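You operate a simulated robot arm through the tools that you are given. There is no shell and no other tool.

Carry out the task below with a simulated robot arm. There is one attempt and no reset: what you move stays moved.

## Task
Change the laser over to block 670: free the table, turn, lock, refocus.

The check looks at the end state, three seconds after you hand in, the way a careful person would. Anything else that was tipped, shoved, dropped, spilled or broken makes it a failure.

## Robot
A 7-joint arm with a two-finger parallel gripper, fixed in place. Base frame: the origin is at the foot of the arm, x ahead of it, y to its left, z up; the work surface is at about z = 720. Readings come in mm, degrees, newtons and seconds.
Its first joint turns from -166.0 to 166.0 degrees. Payload 4.4 kg.
Tool frame: the origin (TCP) lies between the finger pads and is the grasp point; the fingertips stand 23 mm ahead of it; z points along the fingers, y is the line along which they close. Largest opening 94 mm; finger width 38, thickness 10; the body of the gripper, 54 by 96 mm, starts 39 mm behind the TCP.
Orientation is that of the tool frame in the base frame, as a unit quaternion [x, y, z, w]. With the fingers straight down and closing along the base's y, the tool's x points along the base's -x, its y along +y and its z along -z.

## Interface
- The arm moves only by the tool nudge_tool. Its argument "commands" is one flat list of numbers, 7 for each row, row after row: the turn, a rotation vector about the tool's x, y, z in degrees, then the shift along the tool's x, y, z in cm, then the closure, from 0 (fully open) to 1 (shut). In form: [rx, ry, rz, x, y, z, fingers, rx, ry, rz, x, y, z, fingers, ...]. A call has 1 to 20 rows; each row shifts and turns the commanded pose from where the row before left it, along the tool's axes as they then stand. Each row takes 0.2 s and may step no farther than 50 mm and 8.6 degrees from the row before; otherwise, or with a gripper value out of range, the whole call is refused. A pose out of reach is approached as far as the arm can. The call stops where the force on the tool passes 50 N (or 10 N more than at its start, if that is more) or the arm is blocked; 0.2 s more then pass. The fingers move at their own pace (about 72 mm/s each) and stop on an object; they squeeze with about 45 N. The grip force told is the motor's: it shows also when the fingers shut on nothing. Time passes only in rows, and 0.2 s behind the last, so rows that do not move let the fingers close. The reply holds the time, the measured pose of the TCP, the force on the tool along the base axes, the opening and the grip force, in the units named above and with some noise, with the torque about the TCP (base axes, N m) and any sound that the robot's microphone picked up.
- Cameras (640 x 400 px; columns grow to the right, rows downward): "scene" is fixed at [218.6, -651.3, 1446.7]; the picture's right is [0.89, -0.45, 0.00], its down [-0.21, -0.42, -0.88] and it looks along [0.40, 0.79, -0.47] (base axes); focal length 351 px, centre (320, 200). "wrist" rides on the gripper at [86, 16, -74] in the tool frame; the picture's right is [-0.18, 0.98, 0.00], its down [-0.58, -0.11, -0.81] and it looks along [-0.79, -0.15, 0.59] (tool axes); focal length 243 px, centre (320, 200). There is no depth. A picture from a camera that has moved, and an enlarged one, comes with that camera's place and axes in the base frame and with its lens.
- grab_frame(camera): a new picture of that camera. It takes no simulated time.
- enlarge(camera, box): a new picture of the part [left, top, right, bottom] of that camera's present view, enlarged. It takes no simulated time.
- job_done(): hands the job in; it is judged then, once.

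Nothing tells you positions but the pictures and the camera data. Unless the task says otherwise, let go and move clear before handing in.

The tools are called after "Call:" as a command line: name --argument value ..., lists and objects as JSON in quotes. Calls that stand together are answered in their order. nudge_tool: Moves the arm, as the interface text tells. Its arguments: {"type":"object","properties":{"commands":{"type":"array","items":{"type":"number"}}},"required":["commands"]} The other tools are called the same way: grab_frame (camera) takes a picture; enlarge (camera, box) takes an enlarged picture of a part of a camera's view; job_done () hands the job in.

At the start:

```text
t: 0.0
tool_pos: [778.0, 240.8, 1099.8]
tcp_rot: [0.0, 1.0, 0.0, 0.0]
ft_force: [0.7, -0.3, -0.1]
moment: [-0.03, 0.0, 0.02]
width: 93.8
finger_force: 0.0
```

scene: 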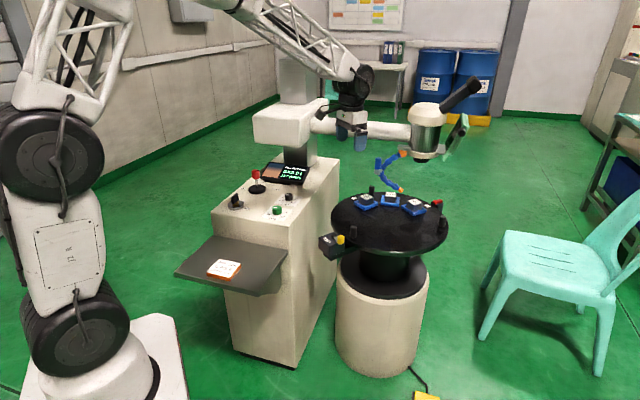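
wrist: 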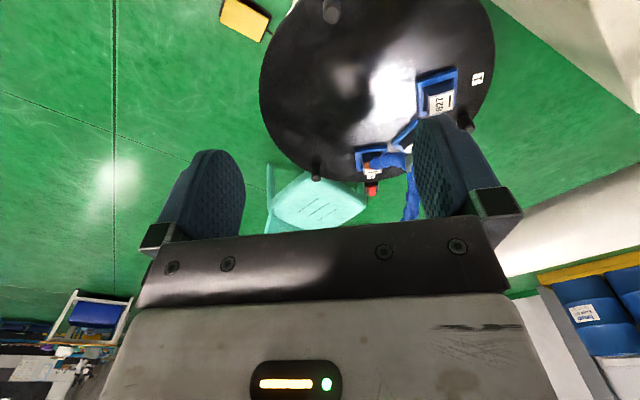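

I see a laser marking machine with a cabinet, a control panel, a round black turntable carrying blue fixtures with blocks, and a laser head above it. I'll look closer at every part first.

Call:
enlarge --camera "scene" --box '[310, 140, 470, 290]'

Call:
enlarge --camera "scene" --box '[170, 140, 350, 300]'

Call:
enlarge --camera "scene" --box '[250, 60, 490, 210]'

Call:
enlarge --camera "wrist" --box '[220, 0, 540, 220]'

Call:
enlarge --camera "scene" --box '[195, 245, 255, 285]'

Call:
enlarge --camera "scene" --box '[255, 150, 315, 190]'

```text
2.67 times, centred on (390, 215) of scene
camera zoom: at [218.6, -651.3, 1446.7], right [0.89, -0.45, 0.0], down [-0.21, -0.42, -0.88], along [0.4, 0.79, -0.47], focal length 935 px, centre (133, 160)
```

zoom: 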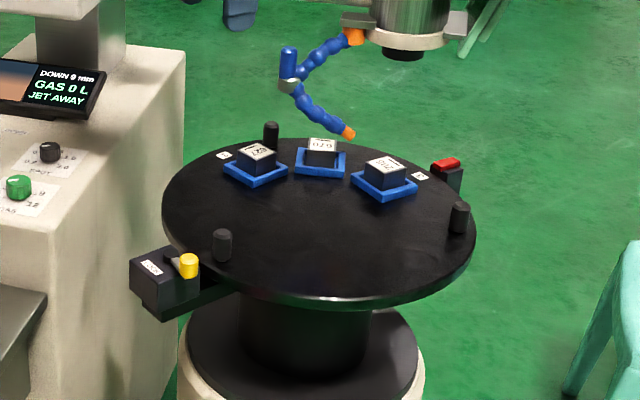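

```text
2.50 times, centred on (260, 220) of scene
camera zoom: at [218.6, -651.3, 1446.7], right [0.89, -0.45, 0.0], down [-0.21, -0.42, -0.88], along [0.4, 0.79, -0.47], focal length 877 px, centre (470, 150)
```

zoom: 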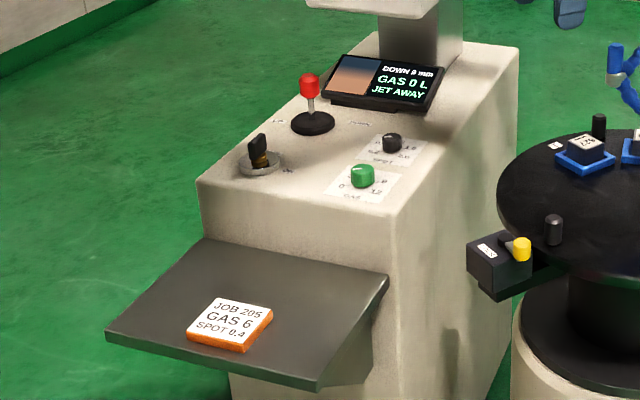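

```text
2.67 times, centred on (370, 135) of scene
camera zoom: at [218.6, -651.3, 1446.7], right [0.89, -0.45, 0.0], down [-0.21, -0.42, -0.88], along [0.4, 0.79, -0.47], focal length 935 px, centre (187, 373)
```

zoom: 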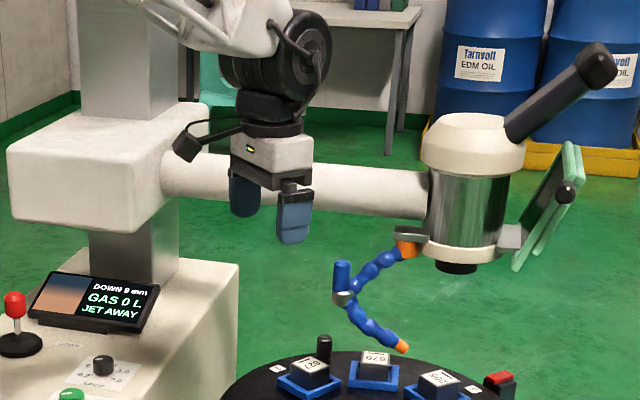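

```text
1.82 times, centred on (380, 110) of wrist
camera zoom: at [691.1, 257.8, 1175.8], right [0.18, 0.98, 0.0], down [0.58, -0.11, 0.81], along [0.79, -0.15, -0.59], focal length 441 px, centre (211, 364)
```

zoom: 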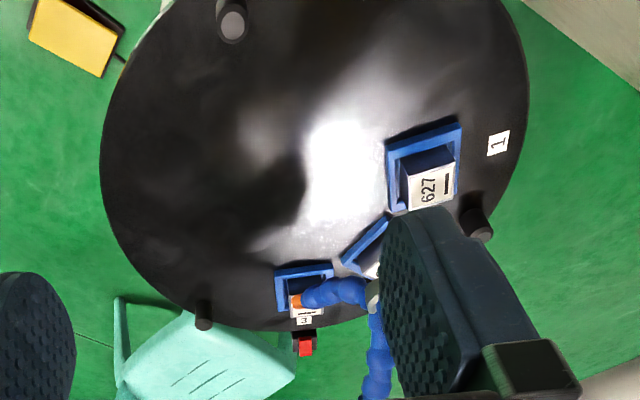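

```text
10.00 times, centred on (225, 265) of scene
camera zoom: at [218.6, -651.3, 1446.7], right [0.89, -0.45, 0.0], down [-0.21, -0.42, -0.88], along [0.4, 0.79, -0.47], focal length 3506 px, centre (1270, -450)
```

zoom: 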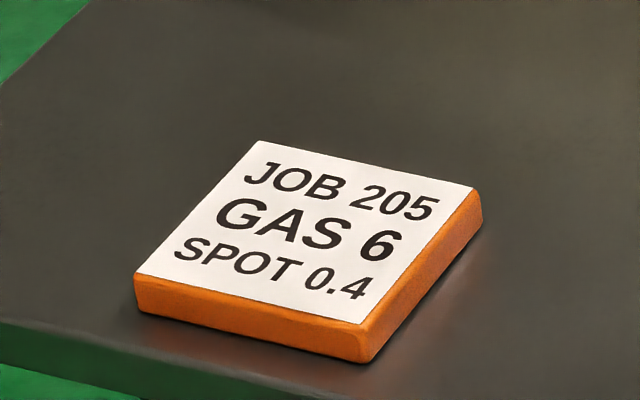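

```text
10.00 times, centred on (285, 170) of scene
camera zoom: at [218.6, -651.3, 1446.7], right [0.89, -0.45, 0.0], down [-0.21, -0.42, -0.88], along [0.4, 0.79, -0.47], focal length 3506 px, centre (670, 500)
```

zoom: 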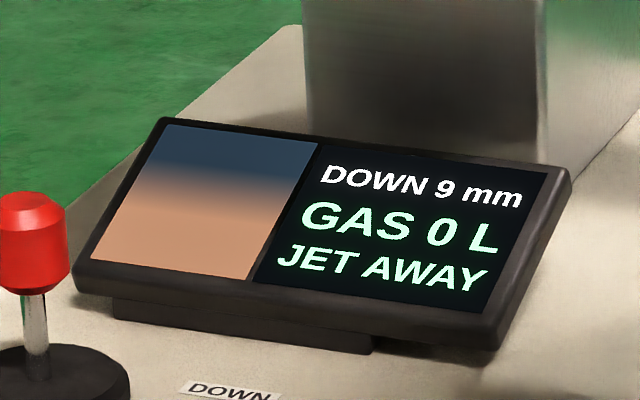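

The screen reads "DOWN 9 mm, GAS 0 L, JET AWAY", and a job card is for job 205. I need closer views of the lock, the red button, the joystick and the labels.

Call:
enlarge --camera "scene" --box '[310, 220, 374, 260]'

Call:
enlarge --camera "scene" --box '[352, 180, 400, 210]'

Call:
enlarge --camera "scene" --box '[396, 190, 452, 225]'

Call:
enlarge --camera "scene" --box '[216, 165, 312, 225]'

Call:
enlarge --camera "scene" --box '[240, 180, 304, 220]'

Call:
enlarge --camera "wrist" --box '[340, 120, 420, 220]'

Call:
enlarge --camera "scene" --box '[360, 120, 424, 200]'

Call:
enlarge --camera "wrist" --box '[400, 50, 500, 130]'

```text
10.00 times, centred on (342, 240) of scene
camera zoom: at [218.6, -651.3, 1446.7], right [0.89, -0.45, 0.0], down [-0.21, -0.42, -0.88], along [0.4, 0.79, -0.47], focal length 3506 px, centre (100, -200)
```

zoom: 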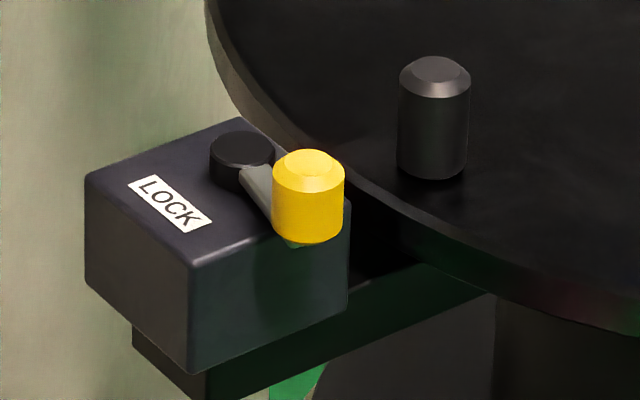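

```text
13.33 times, centred on (376, 195) of scene
camera zoom: at [218.6, -651.3, 1446.7], right [0.89, -0.45, 0.0], down [-0.21, -0.42, -0.88], along [0.4, 0.79, -0.47], focal length 4675 px, centre (-427, 267)
```

zoom: 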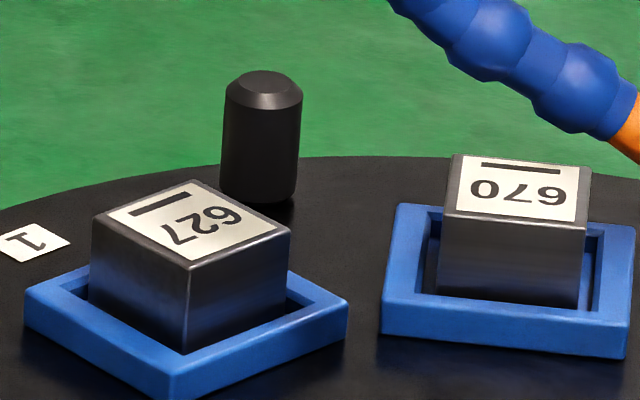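

```text
11.43 times, centred on (424, 208) of scene
camera zoom: at [218.6, -651.3, 1446.7], right [0.89, -0.45, 0.0], down [-0.21, -0.42, -0.88], along [0.4, 0.79, -0.47], focal length 4007 px, centre (-869, 114)
```

zoom: 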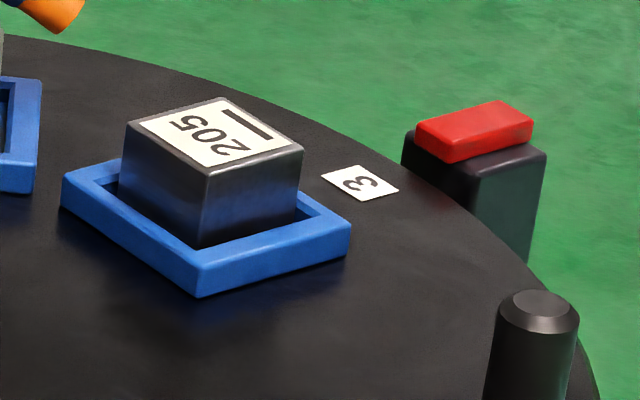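

```text
6.67 times, centred on (264, 195) of scene
camera zoom: at [218.6, -651.3, 1446.7], right [0.89, -0.45, 0.0], down [-0.21, -0.42, -0.88], along [0.4, 0.79, -0.47], focal length 2338 px, centre (693, 233)
```

zoom: 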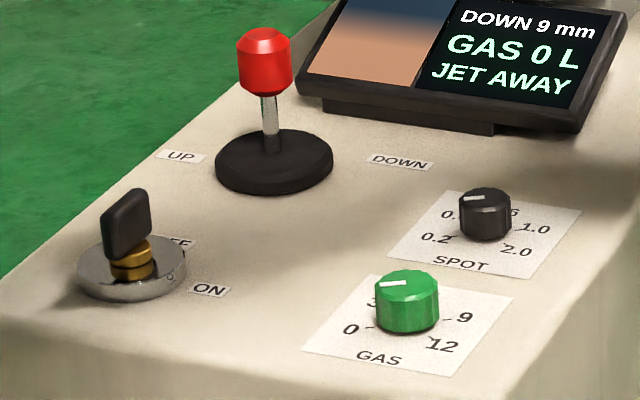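

```text
10.00 times, centred on (272, 200) of scene
camera zoom: at [218.6, -651.3, 1446.7], right [0.89, -0.45, 0.0], down [-0.21, -0.42, -0.88], along [0.4, 0.79, -0.47], focal length 3506 px, centre (800, 200)
```

zoom: 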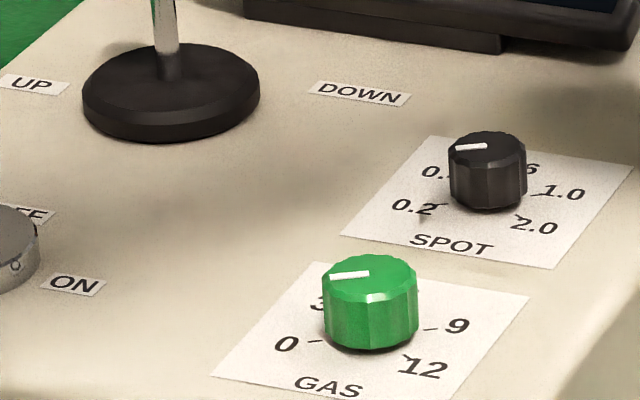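

```text
4.00 times, centred on (380, 170) of wrist
camera zoom: at [691.1, 257.8, 1175.8], right [0.18, 0.98, 0.0], down [0.58, -0.11, 0.81], along [0.79, -0.15, -0.59], focal length 970 px, centre (80, 320)
```

zoom: 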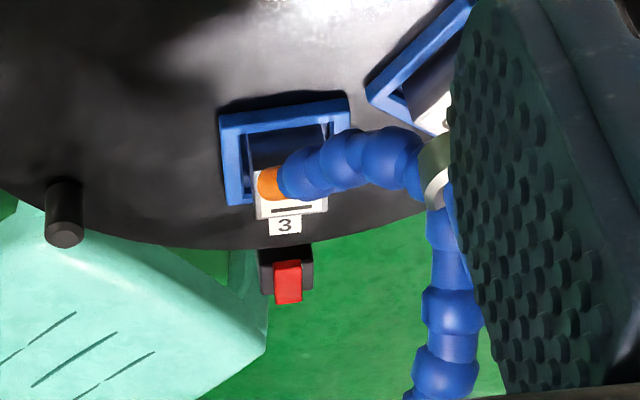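

```text
5.00 times, centred on (392, 160) of scene
camera zoom: at [218.6, -651.3, 1446.7], right [0.89, -0.45, 0.0], down [-0.21, -0.42, -0.88], along [0.4, 0.79, -0.47], focal length 1753 px, centre (-40, 400)
```

zoom: 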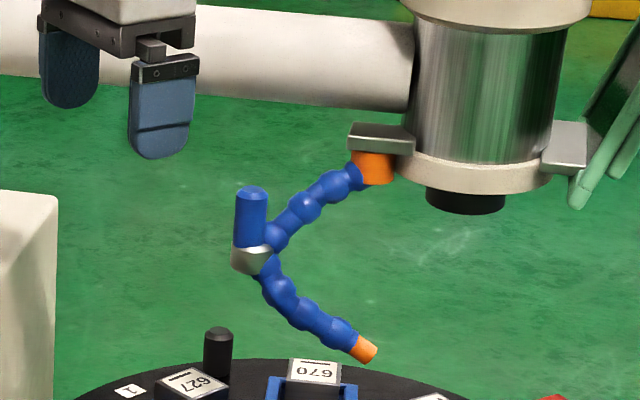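

```text
5.00 times, centred on (450, 90) of wrist
camera zoom: at [691.1, 257.8, 1175.8], right [0.18, 0.98, 0.0], down [0.58, -0.11, 0.81], along [0.79, -0.15, -0.59], focal length 1213 px, centre (-330, 750)
```

zoom: 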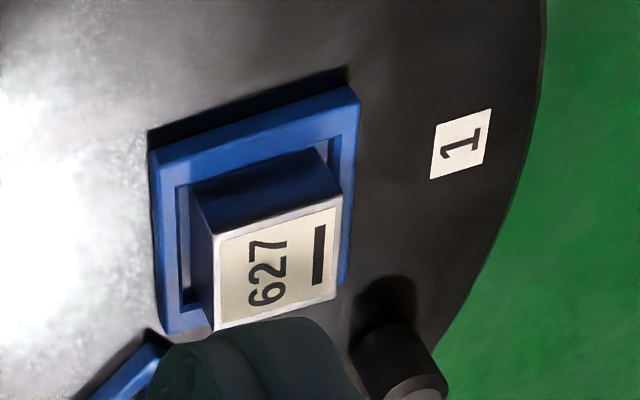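

The table sits at about (995, 290, 730) with block 205 under the laser, and block 670 is at site 2, about 47° counter-clockwise from there. The lock lever is near (758, 250) and the panel is to its left, so I'll back the arm up and turn the wrist camera to look at the panel.

Call:
nudge_tool --commands '[0, 0, 0, 4.5, 0, 0, 0, 0, 0, 0, 4.5, 0, 0, 0, 0, 0, 0, 4.5, 0, 0, 0, 0, 0, 0, 4.5, 0, 0, 0, 0, 0, 0, 4.5, 0, 0, 0, 0, 0, 0, 4.5, 0, 0, 0, 0, 0, -8, 0, 0, 0, 0, 0, 0, -8, 0, 0, 0, 0, 0, 0, -8, 0, 0, 0, 0, 0, 0, -8, 0, 0, 0, 0, 0, 0, -8, 0, 0, 0, 0, 0, 0, -8, 0, 0, 0, 0, 0, 0, -8, 0, 0, 0, 0]'

Call:
grab_frame --camera "wrist"

Call:
grab_frame --camera "scene"

```text
t: 2.8
tool_pos: [507.5, 239.6, 1101.0]
tcp_rot: [-0.469, 0.883, 0.001, 0.0]
ft_force: [0.5, -0.4, 0.0]
moment: [-0.02, 0.03, -0.02]
width: 94.0
finger_force: 0.1
```

```text
taken
camera wrist: at [445.7, 178.3, 1176.5], right [-0.71, 0.7, 0.0], down [0.41, 0.42, 0.81], along [0.57, 0.58, -0.59], focal length 243 px, centre (320, 200)
```

wrist: 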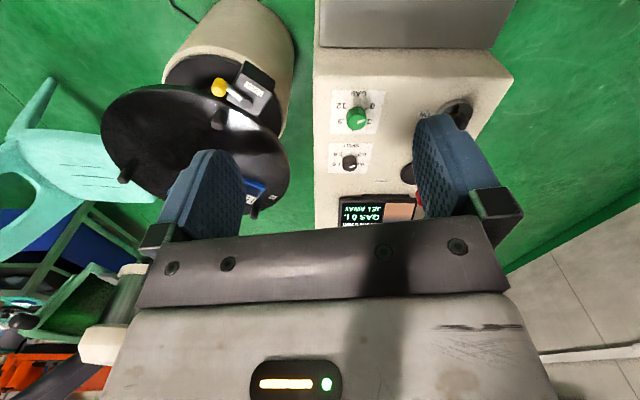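

```text
taken
```

scene: 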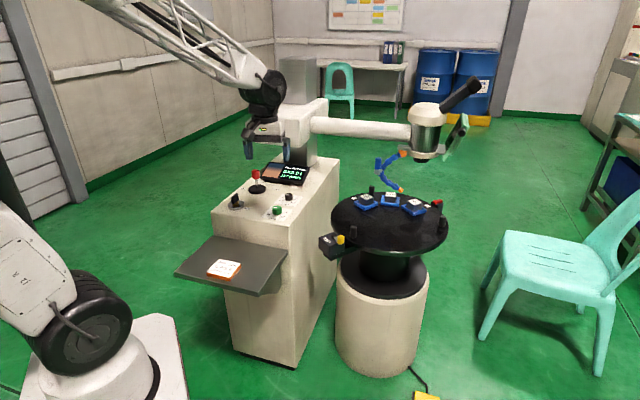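

The panel shows in the wrist view, which is upside down. I'll enlarge the lock and the panel.

Call:
enlarge --camera "wrist" --box '[310, 70, 470, 240]'

Call:
enlarge --camera "wrist" --box '[195, 55, 295, 125]'

Call:
enlarge --camera "wrist" --box '[60, 60, 300, 240]'

```text
2.35 times, centred on (390, 155) of wrist
camera zoom: at [445.7, 178.3, 1176.5], right [-0.71, 0.7, 0.0], down [0.41, 0.42, 0.81], along [0.57, 0.58, -0.59], focal length 571 px, centre (155, 306)
```

zoom: 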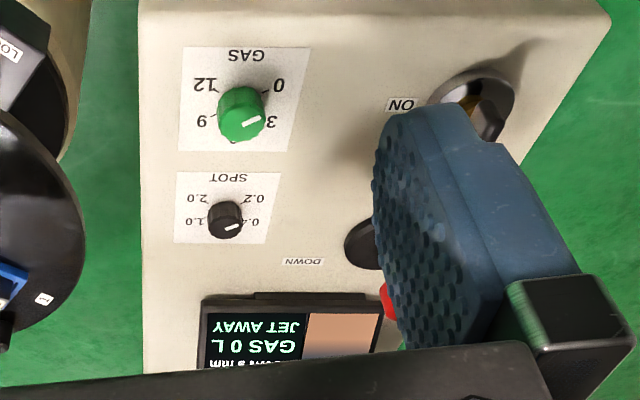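

```text
5.71 times, centred on (245, 90) of wrist
camera zoom: at [445.7, 178.3, 1176.5], right [-0.71, 0.7, 0.0], down [0.41, 0.42, 0.81], along [0.57, 0.58, -0.59], focal length 1386 px, centre (749, 829)
```

zoom: 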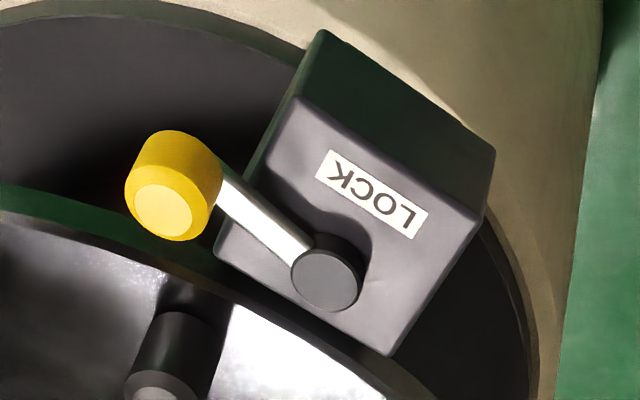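

```text
2.22 times, centred on (180, 150) of wrist
camera zoom: at [445.7, 178.3, 1176.5], right [-0.71, 0.7, 0.0], down [0.41, 0.42, 0.81], along [0.57, 0.58, -0.59], focal length 539 px, centre (631, 311)
```

zoom: 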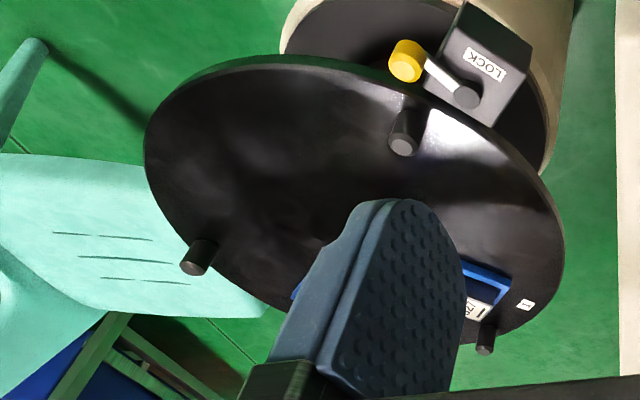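

I place the lock pivot at about (741, 269, 746), with its yellow knob at (740, 216, 757) pointing along -y. The panel top is at z≈817 and the joystick is at (566, 594). Next I'll turn the tool to 90° and get a close look at the lock.

Call:
nudge_tool --commands '[0, 0, -8.5, 0, 0, 0, 0, 0, 0, -8.5, 0, 0, 0, 0, 0, 0, -8.5, 0, 0, 0, 0, 0, 0, -8.5, 0, 0, 0, 0, 0, 0, 0, 1.825, -2.5625, 3.0875, 0, 0, 0, 0, 1.825, -2.5625, 3.0875, 0, 0, 0, 0, 1.825, -2.5625, 3.0875, 0, 0, 0, 0, 1.825, -2.5625, 3.0875, 0, 0, 0, 0, 1.825, -2.5625, 3.0875, 0, 0, 0, 0, 1.825, -2.5625, 3.0875, 0, 0, 0, 0, 1.825, -2.5625, 3.0875, 0, 0, 0, 0, 1.825, -2.5625, 3.0875, 0]'

Call:
grab_frame --camera "wrist"

Call:
grab_frame --camera "scene"

```text
t: 5.4
tool_pos: [714.9, 95.4, 852.7]
tcp_rot: [0.707, -0.707, 0.0, -0.001]
ft_force: [-0.5, 0.1, -0.8]
moment: [0.04, 0.01, 0.02]
width: 93.9
finger_force: 0.1
```

```text
taken
camera wrist: at [699.5, 9.5, 928.2], right [-0.98, 0.18, 0.0], down [0.11, 0.58, 0.81], along [0.15, 0.79, -0.59], focal length 243 px, centre (320, 200)
```

wrist: 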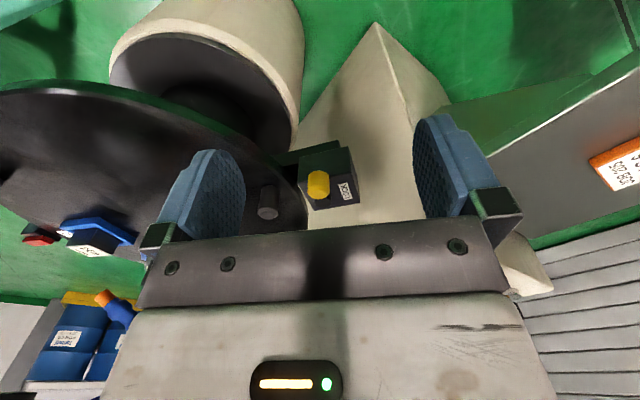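

```text
taken
```

scene: 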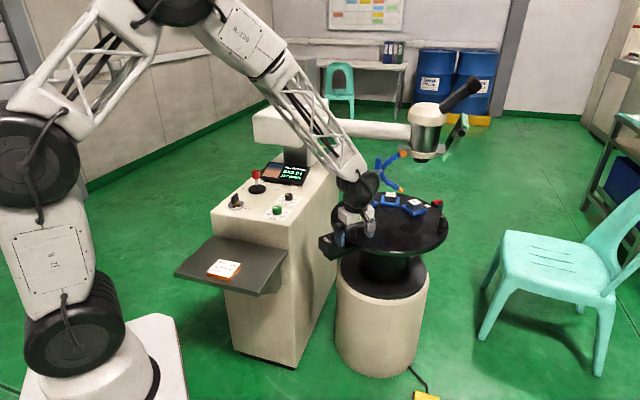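

Call:
enlarge --camera "wrist" --box '[240, 130, 368, 220]'

Call:
enlarge --camera "wrist" --box '[0, 180, 160, 280]'

Call:
enlarge --camera "scene" --box '[305, 190, 401, 260]'

```text
4.44 times, centred on (304, 175) of wrist
camera zoom: at [699.5, 9.5, 928.2], right [-0.98, 0.18, 0.0], down [0.11, 0.58, 0.81], along [0.15, 0.79, -0.59], focal length 1078 px, centre (391, 311)
```

zoom: 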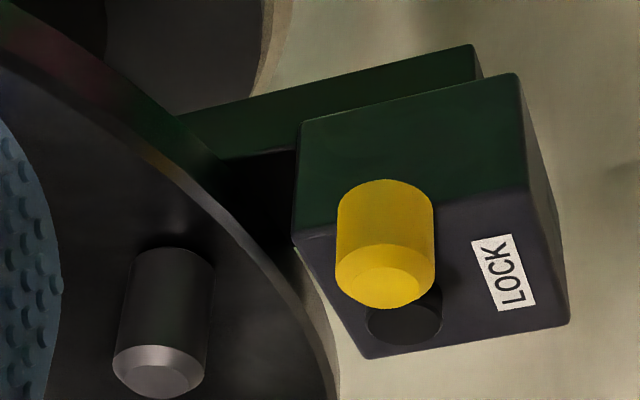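

```text
4.00 times, centred on (80, 230) of wrist
camera zoom: at [699.5, 9.5, 928.2], right [-0.98, 0.18, 0.0], down [0.11, 0.58, 0.81], along [0.15, 0.79, -0.59], focal length 970 px, centre (1280, 80)
```

zoom: 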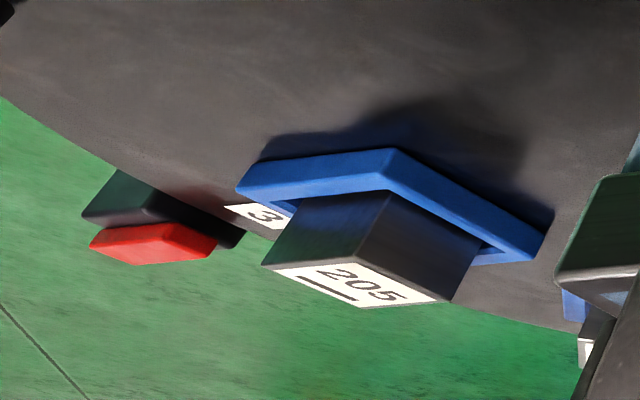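

```text
5.71 times, centred on (353, 225) of scene
camera zoom: at [218.6, -651.3, 1446.7], right [0.89, -0.45, 0.0], down [-0.21, -0.42, -0.88], along [0.4, 0.79, -0.47], focal length 2004 px, centre (131, 57)
```

zoom: 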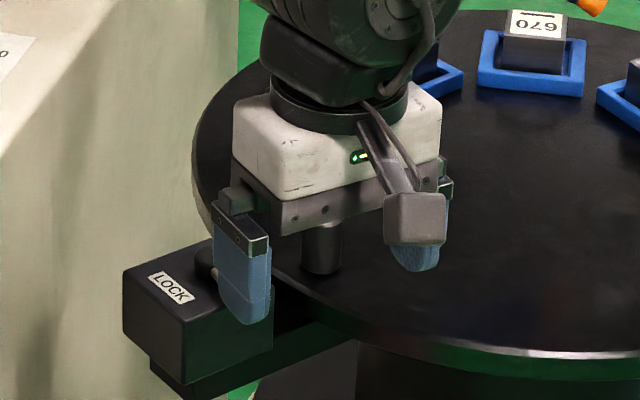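

The knob is about 24 mm wide, centred at (740, 214), with its top near z 770. I'll move over it with the fingers partly closed and check alignment before going down.

Call:
nudge_tool --commands '[0, 0, 0, -3.95, -0.84, 1.6, 0.55, 0, 0, 0, -3.95, -0.84, 1.6, 0.55, 0, 0, 0, -3.95, -0.84, 1.6, 0.55, 0, 0, 0, 0, 0, 0, 0.55]'

Call:
grab_frame --camera "wrist"

Call:
enlarge --camera "scene" --box '[305, 190, 401, 260]'

```text
t: 6.4
tool_pos: [737.9, 211.0, 806.5]
tcp_rot: [0.707, -0.707, 0.0, 0.001]
ft_force: [0.3, -0.2, -0.3]
moment: [-0.03, 0.0, -0.03]
width: 42.6
finger_force: 0.0
```

```text
taken
camera wrist: at [721.4, 126.0, 881.7], right [-0.98, 0.18, 0.0], down [0.11, 0.58, 0.81], along [0.15, 0.79, -0.59], focal length 243 px, centre (320, 200)
```

wrist: 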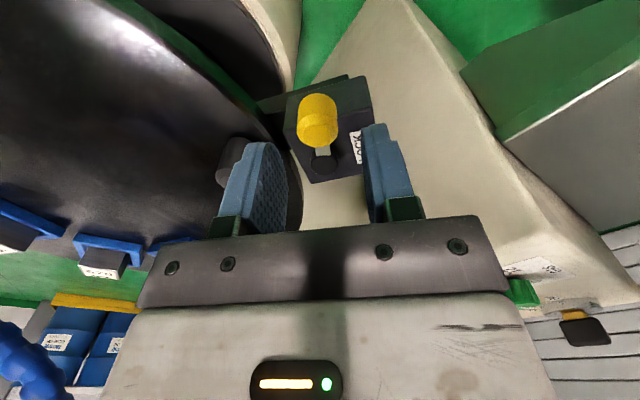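

```text
5.71 times, centred on (353, 225) of scene
camera zoom: at [218.6, -651.3, 1446.7], right [0.89, -0.45, 0.0], down [-0.21, -0.42, -0.88], along [0.4, 0.79, -0.47], focal length 2004 px, centre (131, 57)
```

zoom: 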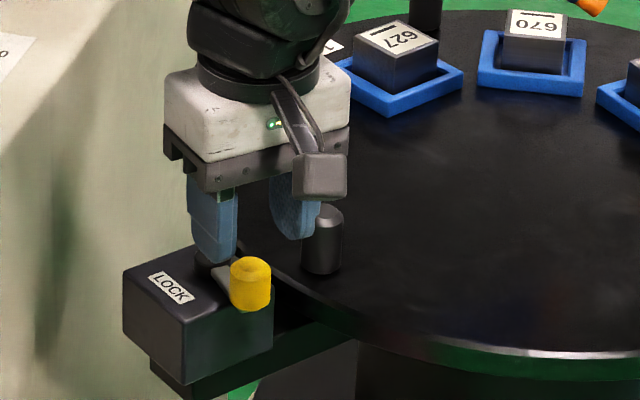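

The fingers are centred over the knob. I'll descend around it in small steps.

Call:
nudge_tool --commands '[0, 0, 0, 0, 0, 1.5, 0.55, 0, 0, 0, 0, 0, 1.5, 0.55, 0, 0, 0, 0, 0, 1.1, 0.55, 0, 0, 0, 0, 0, 0, 0.65, 0, 0, 0, 0, 0, 0, 0.65]'

Call:
enlarge --camera "wrist" --box '[200, 60, 440, 240]'

Call:
enlarge --camera "scene" --box '[305, 190, 401, 260]'

```text
t: 7.6
tool_pos: [736.2, 212.5, 761.9]
tcp_rot: [0.707, -0.707, 0.0, 0.0]
ft_force: [0.4, -0.5, -0.1]
moment: [-0.01, 0.04, 0.01]
width: 32.8
finger_force: 0.0
```

```text
2.22 times, centred on (320, 150) of wrist
camera zoom: at [719.9, 127.0, 838.4], right [-0.98, 0.18, 0.0], down [0.11, 0.58, 0.81], along [0.15, 0.79, -0.59], focal length 539 px, centre (320, 311)
```

zoom: 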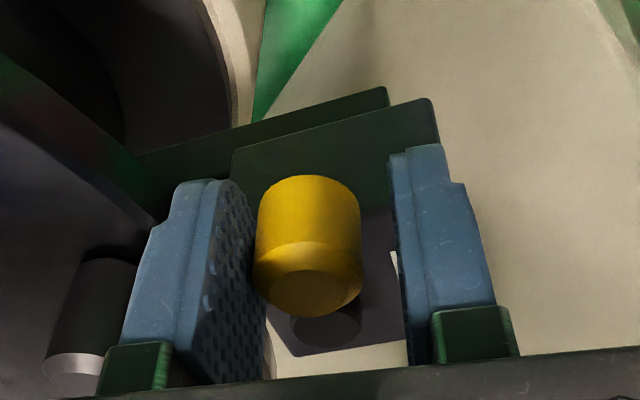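

```text
5.71 times, centred on (353, 225) of scene
camera zoom: at [218.6, -651.3, 1446.7], right [0.89, -0.45, 0.0], down [-0.21, -0.42, -0.88], along [0.4, 0.79, -0.47], focal length 2004 px, centre (131, 57)
```

zoom: 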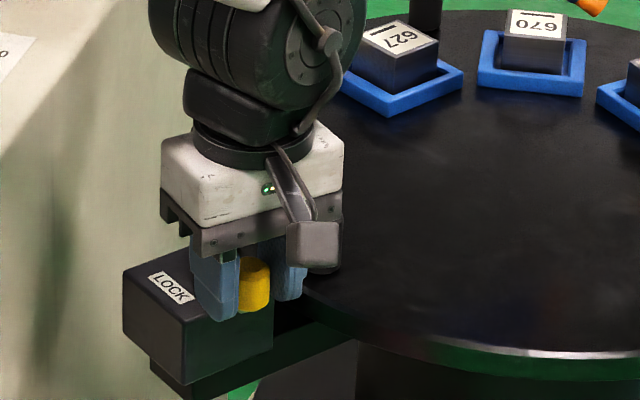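

The knob is caged between the fingers. I'll try swinging the lever outward (clockwise from above) about 16° and check the force and the response.

Call:
nudge_tool --commands '[0, 0, 8, -0.055, 0.793, 0, 0.65, 0, 0, 8, -0.055, 0.793, 0, 0.65]'

Call:
enlarge --camera "wrist" --box '[200, 60, 440, 240]'

Call:
enlarge --camera "scene" --box '[305, 190, 401, 260]'

```text
t: 8.2
tool_pos: [720.7, 214.3, 763.6]
tcp_rot: [-0.601, 0.799, 0.0, 0.0]
ft_force: [0.4, 0.1, -0.5]
moment: [0.0, -0.04, 0.02]
width: 33.3
finger_force: 0.2
```

```text
2.22 times, centred on (320, 150) of wrist
camera zoom: at [681.1, 137.1, 839.6], right [-0.89, 0.45, 0.0], down [0.27, 0.53, 0.81], along [0.36, 0.72, -0.59], focal length 539 px, centre (320, 311)
```

zoom: 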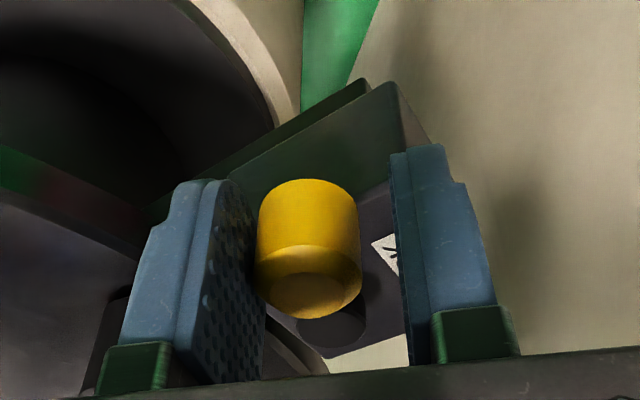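

```text
5.71 times, centred on (353, 225) of scene
camera zoom: at [218.6, -651.3, 1446.7], right [0.89, -0.45, 0.0], down [-0.21, -0.42, -0.88], along [0.4, 0.79, -0.47], focal length 2004 px, centre (131, 57)
```

zoom: 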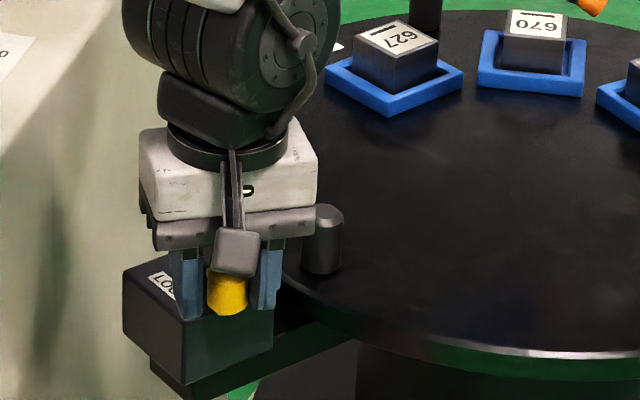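

The lever swings freely outward with no force. I'll carry on to about 48°.

Call:
nudge_tool --commands '[0, 0, 8, -0.055, 0.793, 0, 0.65, 0, 0, 8, -0.055, 0.793, 0, 0.65, 0, 0, 8, -0.055, 0.793, 0, 0.65, 0, 0, 8, -0.055, 0.793, 0, 0.65]'

Call:
enlarge --camera "wrist" --box '[200, 60, 440, 240]'

Call:
enlarge --camera "scene" --box '[285, 180, 381, 260]'

```text
t: 9.2
tool_pos: [694.3, 231.7, 764.6]
tcp_rot: [-0.357, 0.934, 0.001, 0.001]
ft_force: [0.8, -1.4, -0.2]
moment: [-0.02, -0.01, 0.01]
width: 33.7
finger_force: 0.9
```

```text
2.22 times, centred on (320, 150) of wrist
camera zoom: at [619.8, 187.5, 840.6], right [-0.52, 0.85, 0.0], down [0.51, 0.31, 0.81], along [0.69, 0.42, -0.59], focal length 539 px, centre (320, 311)
```

zoom: 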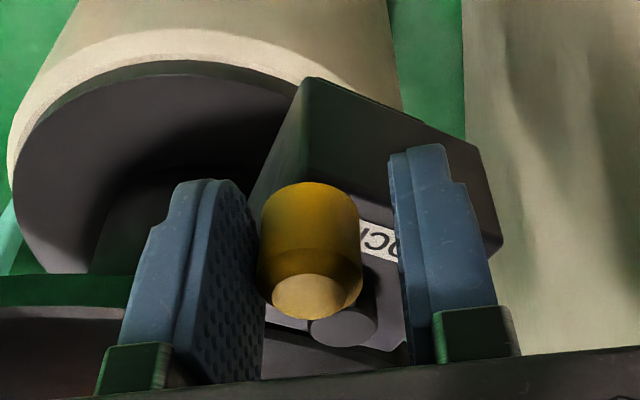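

```text
5.00 times, centred on (333, 220) of scene
camera zoom: at [218.6, -651.3, 1446.7], right [0.89, -0.45, 0.0], down [-0.21, -0.42, -0.88], along [0.4, 0.79, -0.47], focal length 1753 px, centre (255, 100)
```

zoom: 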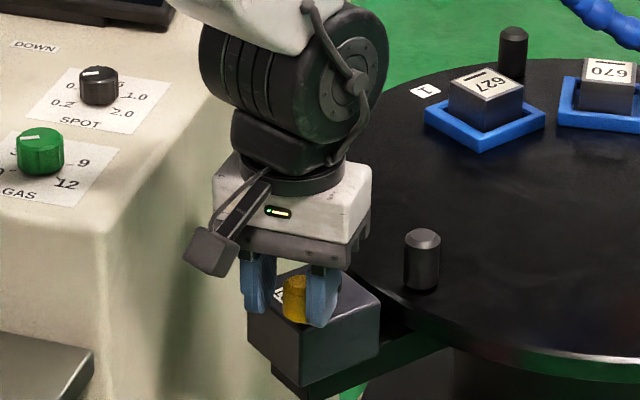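

Call:
nudge_tool --commands '[0, 0, 0, -0.055, 0.794, 0, 0.65, 0, 0, 0, -0.165, 0.778, 0, 0.65, 0, 0, 0, -0.272, 0.747, 0, 0.65]'

Call:
enlarge --camera "wrist" --box '[200, 60, 440, 240]'

Call:
enlarge --camera "scene" --box '[285, 180, 381, 260]'

```text
t: 10.0
tool_pos: [683.8, 250.8, 764.5]
tcp_rot: [-0.357, 0.934, -0.001, 0.0]
ft_force: [9.2, -26.7, -2.5]
moment: [-0.35, -0.09, -0.4]
width: 44.7
finger_force: 12.3
```

```text
2.22 times, centred on (320, 150) of wrist
camera zoom: at [608.5, 206.5, 840.3], right [-0.52, 0.85, 0.0], down [0.51, 0.31, 0.81], along [0.69, 0.42, -0.59], focal length 539 px, centre (320, 311)
```

zoom: 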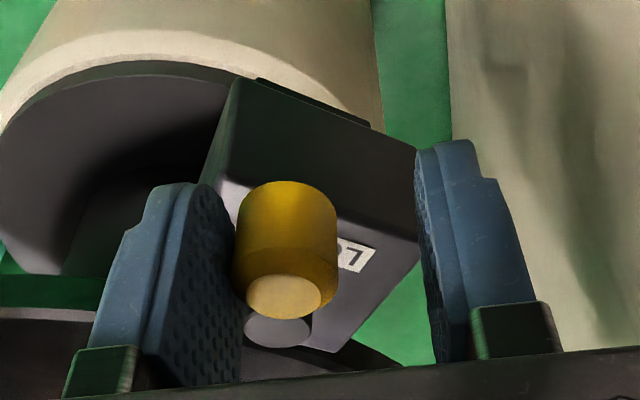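

```text
5.00 times, centred on (333, 220) of scene
camera zoom: at [218.6, -651.3, 1446.7], right [0.89, -0.45, 0.0], down [-0.21, -0.42, -0.88], along [0.4, 0.79, -0.47], focal length 1753 px, centre (255, 100)
```

zoom: 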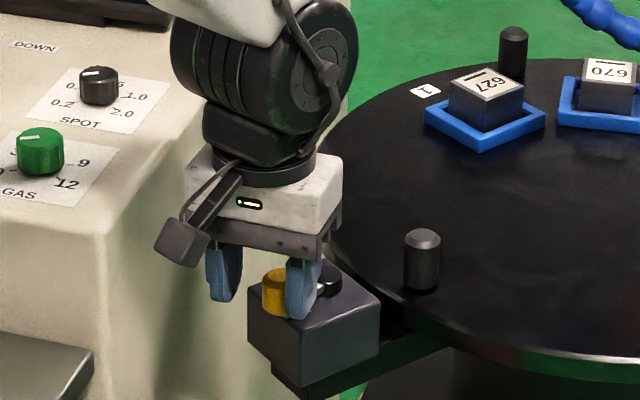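

The lever met its end stop at about 65° of travel, with the knob now near (690, 247). I'll ease off, open a little, rise clear and check that it stays.

Call:
nudge_tool --commands '[0, 0, 0, 0, -0.65, 0, 0.5, 0, 0, 0, 0, 0, 0, 0.5, 0, 0, 0, 0, 0, -2, 0.5, 0, 0, 0, 0, 0, -4, 0.5, 0, 0, 0, 0, 0, -4, 0.5]'

Call:
grab_frame --camera "wrist"

Call:
enlarge --camera "scene" --box '[285, 140, 445, 260]'

Call:
enlarge --camera "scene" --box '[240, 150, 320, 220]'

```text
t: 11.2
tool_pos: [691.0, 247.9, 865.1]
tcp_rot: [-0.359, 0.934, 0.0, 0.0]
ft_force: [0.2, 0.7, 0.7]
moment: [0.02, -0.04, -0.01]
width: 46.8
finger_force: 0.1
```

```text
taken
camera wrist: at [614.7, 202.8, 939.9], right [-0.52, 0.85, 0.0], down [0.51, 0.31, 0.81], along [0.69, 0.42, -0.59], focal length 243 px, centre (320, 200)
```

wrist: 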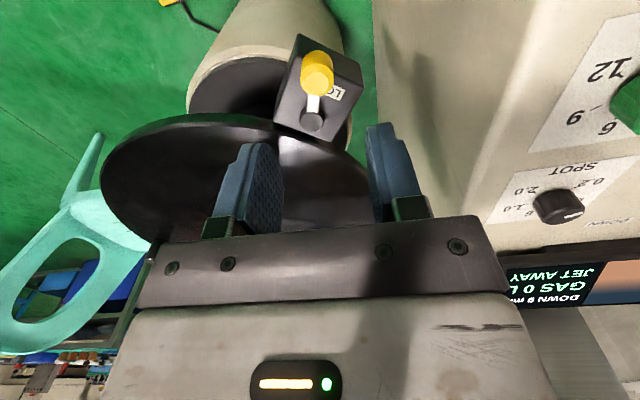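

```text
3.33 times, centred on (365, 200) of scene
camera zoom: at [218.6, -651.3, 1446.7], right [0.89, -0.45, 0.0], down [-0.21, -0.42, -0.88], along [0.4, 0.79, -0.47], focal length 1169 px, centre (170, 200)
```

zoom: 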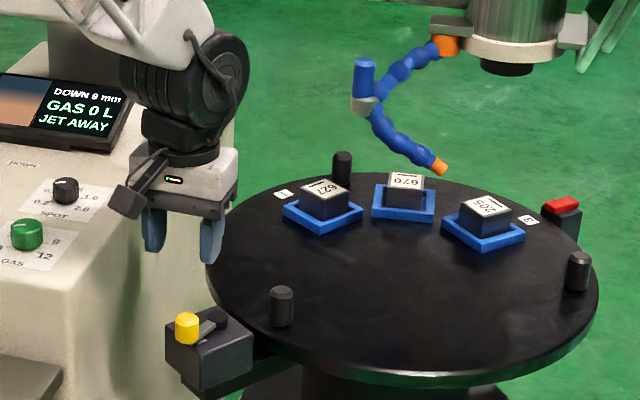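

```text
5.71 times, centred on (280, 185) of scene
camera zoom: at [218.6, -651.3, 1446.7], right [0.89, -0.45, 0.0], down [-0.21, -0.42, -0.88], along [0.4, 0.79, -0.47], focal length 2004 px, centre (549, 286)
```

zoom: 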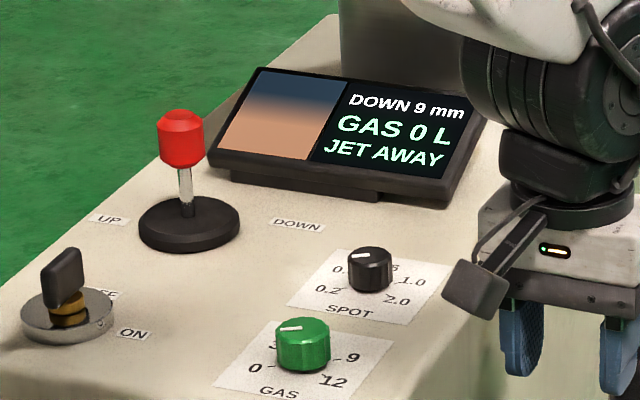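

The lever stays in the outward position, so the table should be free. I put the table centre at about (1009, 301), with peg B at about (811, 249), top z≈764. I'll take reference views of site 3 at the red index mark, then move over peg B with the fingers closing along y.

Call:
nudge_tool --commands '[0, 0, 8.4, 0, 0, 0, 0.5, 0, 0, 8.4, 0, 0, 0, 0.5, 0, 0, 8.4, 0, 0, 0, 0.5, 0, 0, 8.4, 0, 0, 0, 0.5, 0, 0, 8.4, 0, 0, 0, 0.5, 0, 0, 0, -4, 0.03, 1.1, 0.6, 0, 0, 0, -4, 0.03, 1.1, 0.6, 0, 0, 0, -4, 0.03, 1.1, 0.6, 0, 0, 0, 0, 0, 0, 0.6]'

Call:
grab_frame --camera "wrist"

Call:
enlarge --camera "scene" --box '[396, 190, 452, 225]'

Call:
grab_frame --camera "scene"

```text
t: 13.2
tool_pos: [808.1, 249.8, 832.8]
tcp_rot: [0.0, 1.0, 0.0, 0.0]
ft_force: [-0.4, 0.3, 0.0]
moment: [-0.03, 0.03, -0.01]
width: 37.5
finger_force: 0.1
```

```text
taken
camera wrist: at [721.5, 267.6, 908.8], right [0.18, 0.98, 0.0], down [0.58, -0.11, 0.81], along [0.79, -0.15, -0.59], focal length 243 px, centre (320, 200)
```

wrist: 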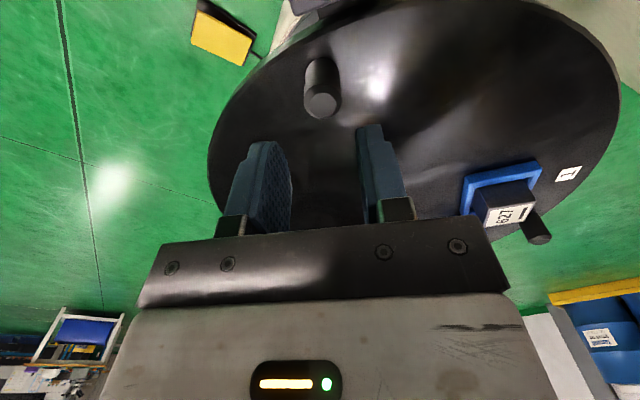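

```text
11.43 times, centred on (424, 208) of scene
camera zoom: at [218.6, -651.3, 1446.7], right [0.89, -0.45, 0.0], down [-0.21, -0.42, -0.88], along [0.4, 0.79, -0.47], focal length 4007 px, centre (-869, 114)
```

zoom: 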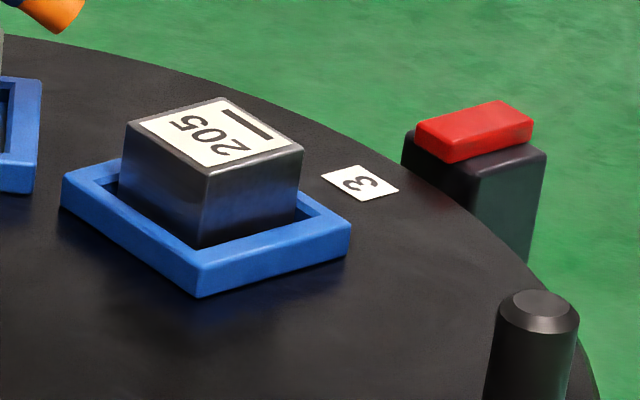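

```text
taken
```

scene: 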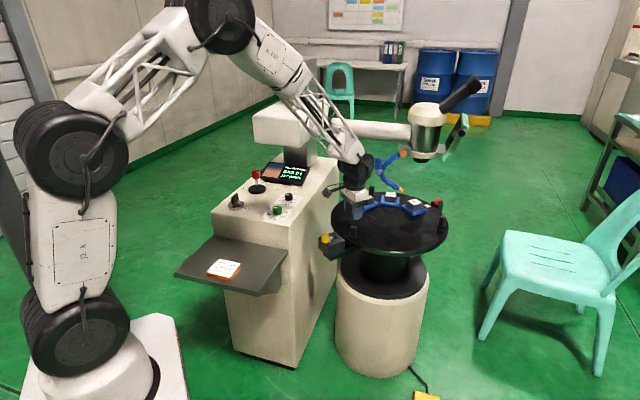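

Peg B is at about (811.6, 251) and I'm nearly centred on it. I'll lower around it to TCP z≈761.

Call:
nudge_tool --commands '[0, 0, 0, -0.35, 0.15, 2.5, 0.6, 0, 0, 0, 0, 0, 2.5, 0.6, 0, 0, 0, 0, 0, 2.2, 0.6, 0, 0, 0, 0, 0, 0, 0.72, 0, 0, 0, 0, 0, 0, 0.72]'

Call:
grab_frame --camera "wrist"

Call:
enlarge --camera "scene" --box '[315, 170, 411, 250]'

```text
t: 14.4
tool_pos: [812.6, 252.4, 760.6]
tcp_rot: [0.001, 1.0, 0.0, 0.0]
ft_force: [0.2, -0.3, -0.1]
moment: [0.03, -0.03, 0.01]
width: 26.4
finger_force: 0.1
```

```text
taken
camera wrist: at [725.0, 268.6, 837.1], right [0.18, 0.98, 0.0], down [0.58, -0.11, 0.81], along [0.79, -0.15, -0.59], focal length 243 px, centre (320, 200)
```

wrist: 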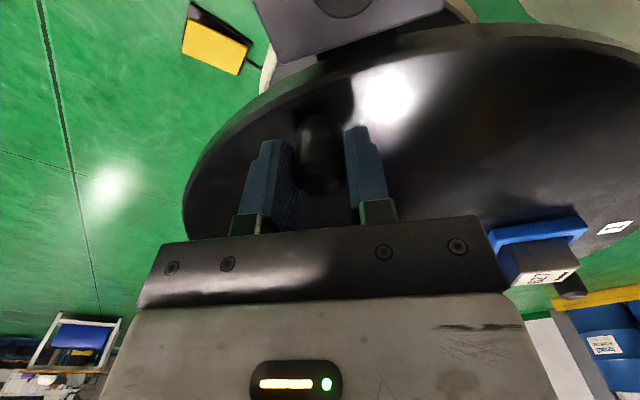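

```text
5.00 times, centred on (363, 210) of scene
camera zoom: at [218.6, -651.3, 1446.7], right [0.89, -0.45, 0.0], down [-0.21, -0.42, -0.88], along [0.4, 0.79, -0.47], focal length 1753 px, centre (105, 150)
```

zoom: 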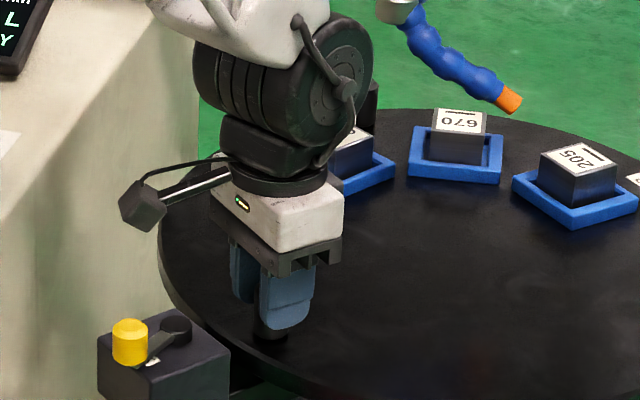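

The peg is caged between the fingers. I'll try turning the table about 8° clockwise, checking the force.

Call:
nudge_tool --commands '[0, 0, 0, 0.31, 1.45, 0, 0.72, 0, 0, 0, 0.2, 1.41, 0, 0.72]'

Call:
enlarge --camera "scene" --box '[315, 150, 455, 250]'

Call:
grab_frame --camera "wrist"

```text
t: 15.0
tool_pos: [806.2, 276.5, 759.2]
tcp_rot: [0.001, 1.0, 0.001, 0.0]
ft_force: [0.9, 0.7, -1.7]
moment: [-0.02, -0.01, -0.03]
width: 26.8
finger_force: 0.2
```

```text
4.00 times, centred on (385, 200) of scene
camera zoom: at [218.6, -651.3, 1446.7], right [0.89, -0.45, 0.0], down [-0.21, -0.42, -0.88], along [0.4, 0.79, -0.47], focal length 1403 px, centre (60, 200)
```

zoom: 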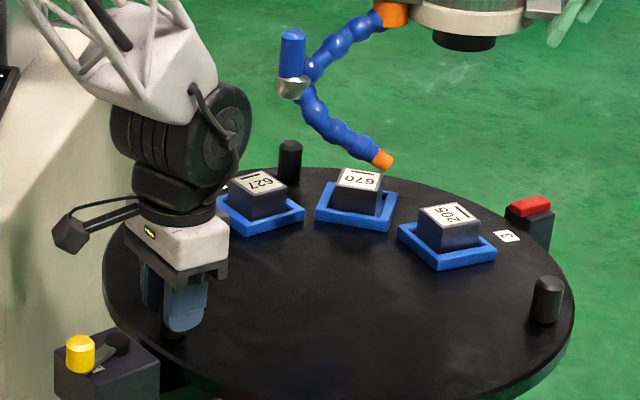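

```text
taken
camera wrist: at [720.0, 295.0, 835.5], right [0.18, 0.98, 0.0], down [0.58, -0.11, 0.81], along [0.79, -0.15, -0.59], focal length 243 px, centre (320, 200)
```

wrist: 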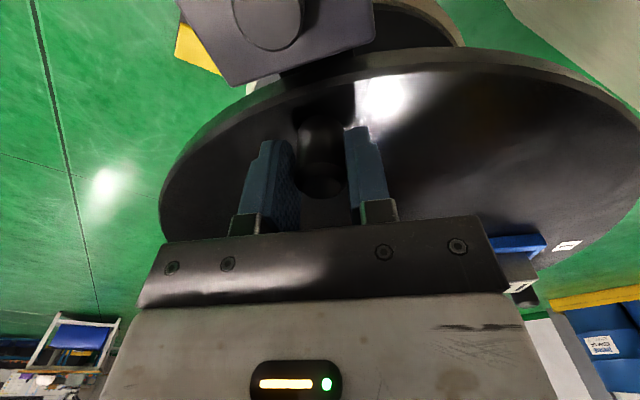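

The table turns freely. I'll continue along the arc to about 40° of turn, then check.

Call:
nudge_tool --commands '[0, 0, 0, 0.1, 1.42, 0, 0.72, 0, 0, 0, 0, 1.42, 0, 0.72, 0, 0, 0, -0.1, 1.42, 0, 0.72, 0, 0, 0, -0.2, 1.41, 0, 0.72, 0, 0, 0, -0.29, 1.39, 0, 0.72, 0, 0, 0, -0.4, 1.36, 0, 0.72, 0, 0, 0, -0.48, 1.34, 0, 0.72, 0, 0, 0, -0.58, 1.3, 0, 0.72, 0, 0, 0, 0, 0, 0, 0.72]'

Call:
enlarge --camera "scene" --box '[315, 150, 455, 250]'

Call:
grab_frame --camera "wrist"

Call:
enlarge --camera "scene" --box '[396, 190, 452, 225]'

```text
t: 17.0
tool_pos: [827.6, 390.4, 757.2]
tcp_rot: [0.0, 1.0, 0.0, 0.001]
ft_force: [-0.5, 1.7, 0.1]
moment: [0.02, 0.01, 0.02]
width: 27.3
finger_force: 0.5
```

```text
4.00 times, centred on (385, 200) of scene
camera zoom: at [218.6, -651.3, 1446.7], right [0.89, -0.45, 0.0], down [-0.21, -0.42, -0.88], along [0.4, 0.79, -0.47], focal length 1403 px, centre (60, 200)
```

zoom: 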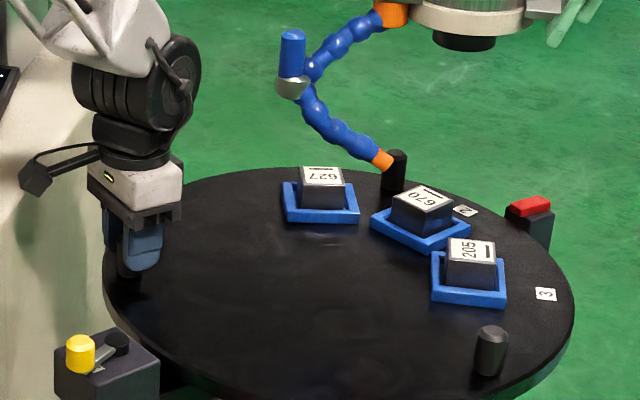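

```text
taken
camera wrist: at [740.5, 407.7, 834.1], right [0.18, 0.98, 0.0], down [0.58, -0.11, 0.81], along [0.79, -0.15, -0.59], focal length 243 px, centre (320, 200)
```

wrist: 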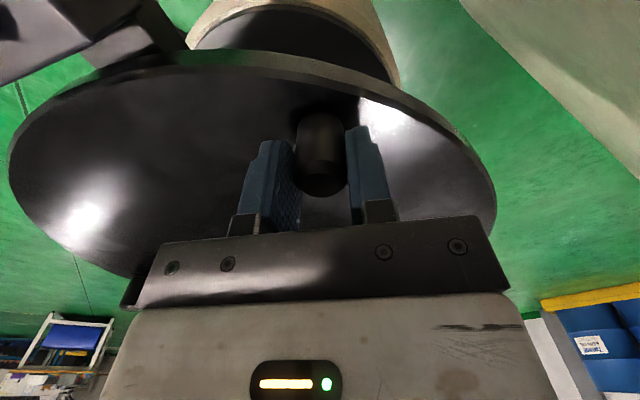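

```text
11.43 times, centred on (424, 208) of scene
camera zoom: at [218.6, -651.3, 1446.7], right [0.89, -0.45, 0.0], down [-0.21, -0.42, -0.88], along [0.4, 0.79, -0.47], focal length 4007 px, centre (-869, 114)
```

zoom: 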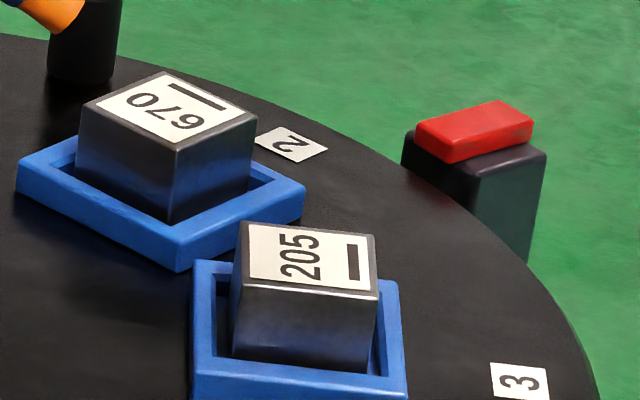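

Label 2 is now about 10° short of the red index mark. I'll advance about 8° more, raising slightly, and re-measure.

Call:
nudge_tool --commands '[0, 0, 0, -0.33, 0.63, -0.1, 0.72, 0, 0, 0, -0.34, 0.62, -0.1, 0.72, 0, 0, 0, -0.37, 0.61, -0.1, 0.72, 0, 0, 0, -0.38, 0.6, 0, 0.72, 0, 0, 0, 0, 0, 0, 0.72]'

Call:
enlarge --camera "scene" --box '[396, 190, 452, 225]'

Call:
grab_frame --camera "wrist"

```text
t: 18.2
tool_pos: [842.0, 415.6, 762.3]
tcp_rot: [0.0, 1.0, 0.001, 0.0]
ft_force: [0.3, 1.9, 1.1]
moment: [0.02, 0.02, -0.02]
width: 27.3
finger_force: 1.3
```

```text
11.43 times, centred on (424, 208) of scene
camera zoom: at [218.6, -651.3, 1446.7], right [0.89, -0.45, 0.0], down [-0.21, -0.42, -0.88], along [0.4, 0.79, -0.47], focal length 4007 px, centre (-869, 114)
```

zoom: 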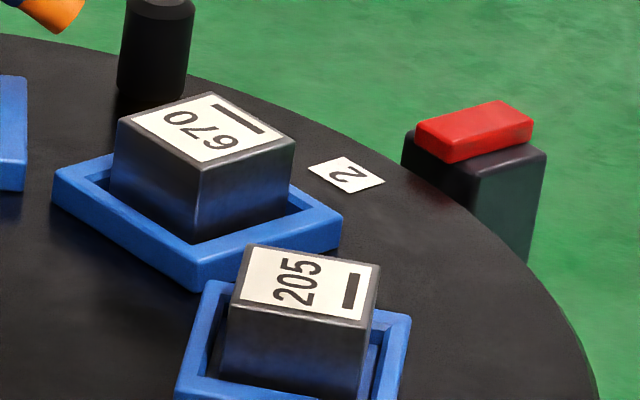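

```text
taken
camera wrist: at [754.8, 432.3, 838.1], right [0.18, 0.98, 0.0], down [0.58, -0.11, 0.81], along [0.79, -0.15, -0.59], focal length 243 px, centre (320, 200)
```

wrist: 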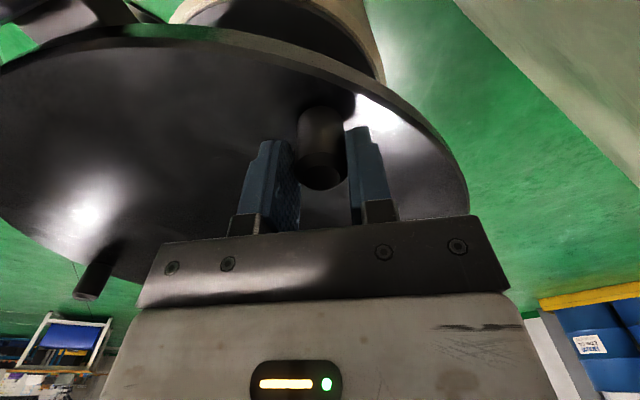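

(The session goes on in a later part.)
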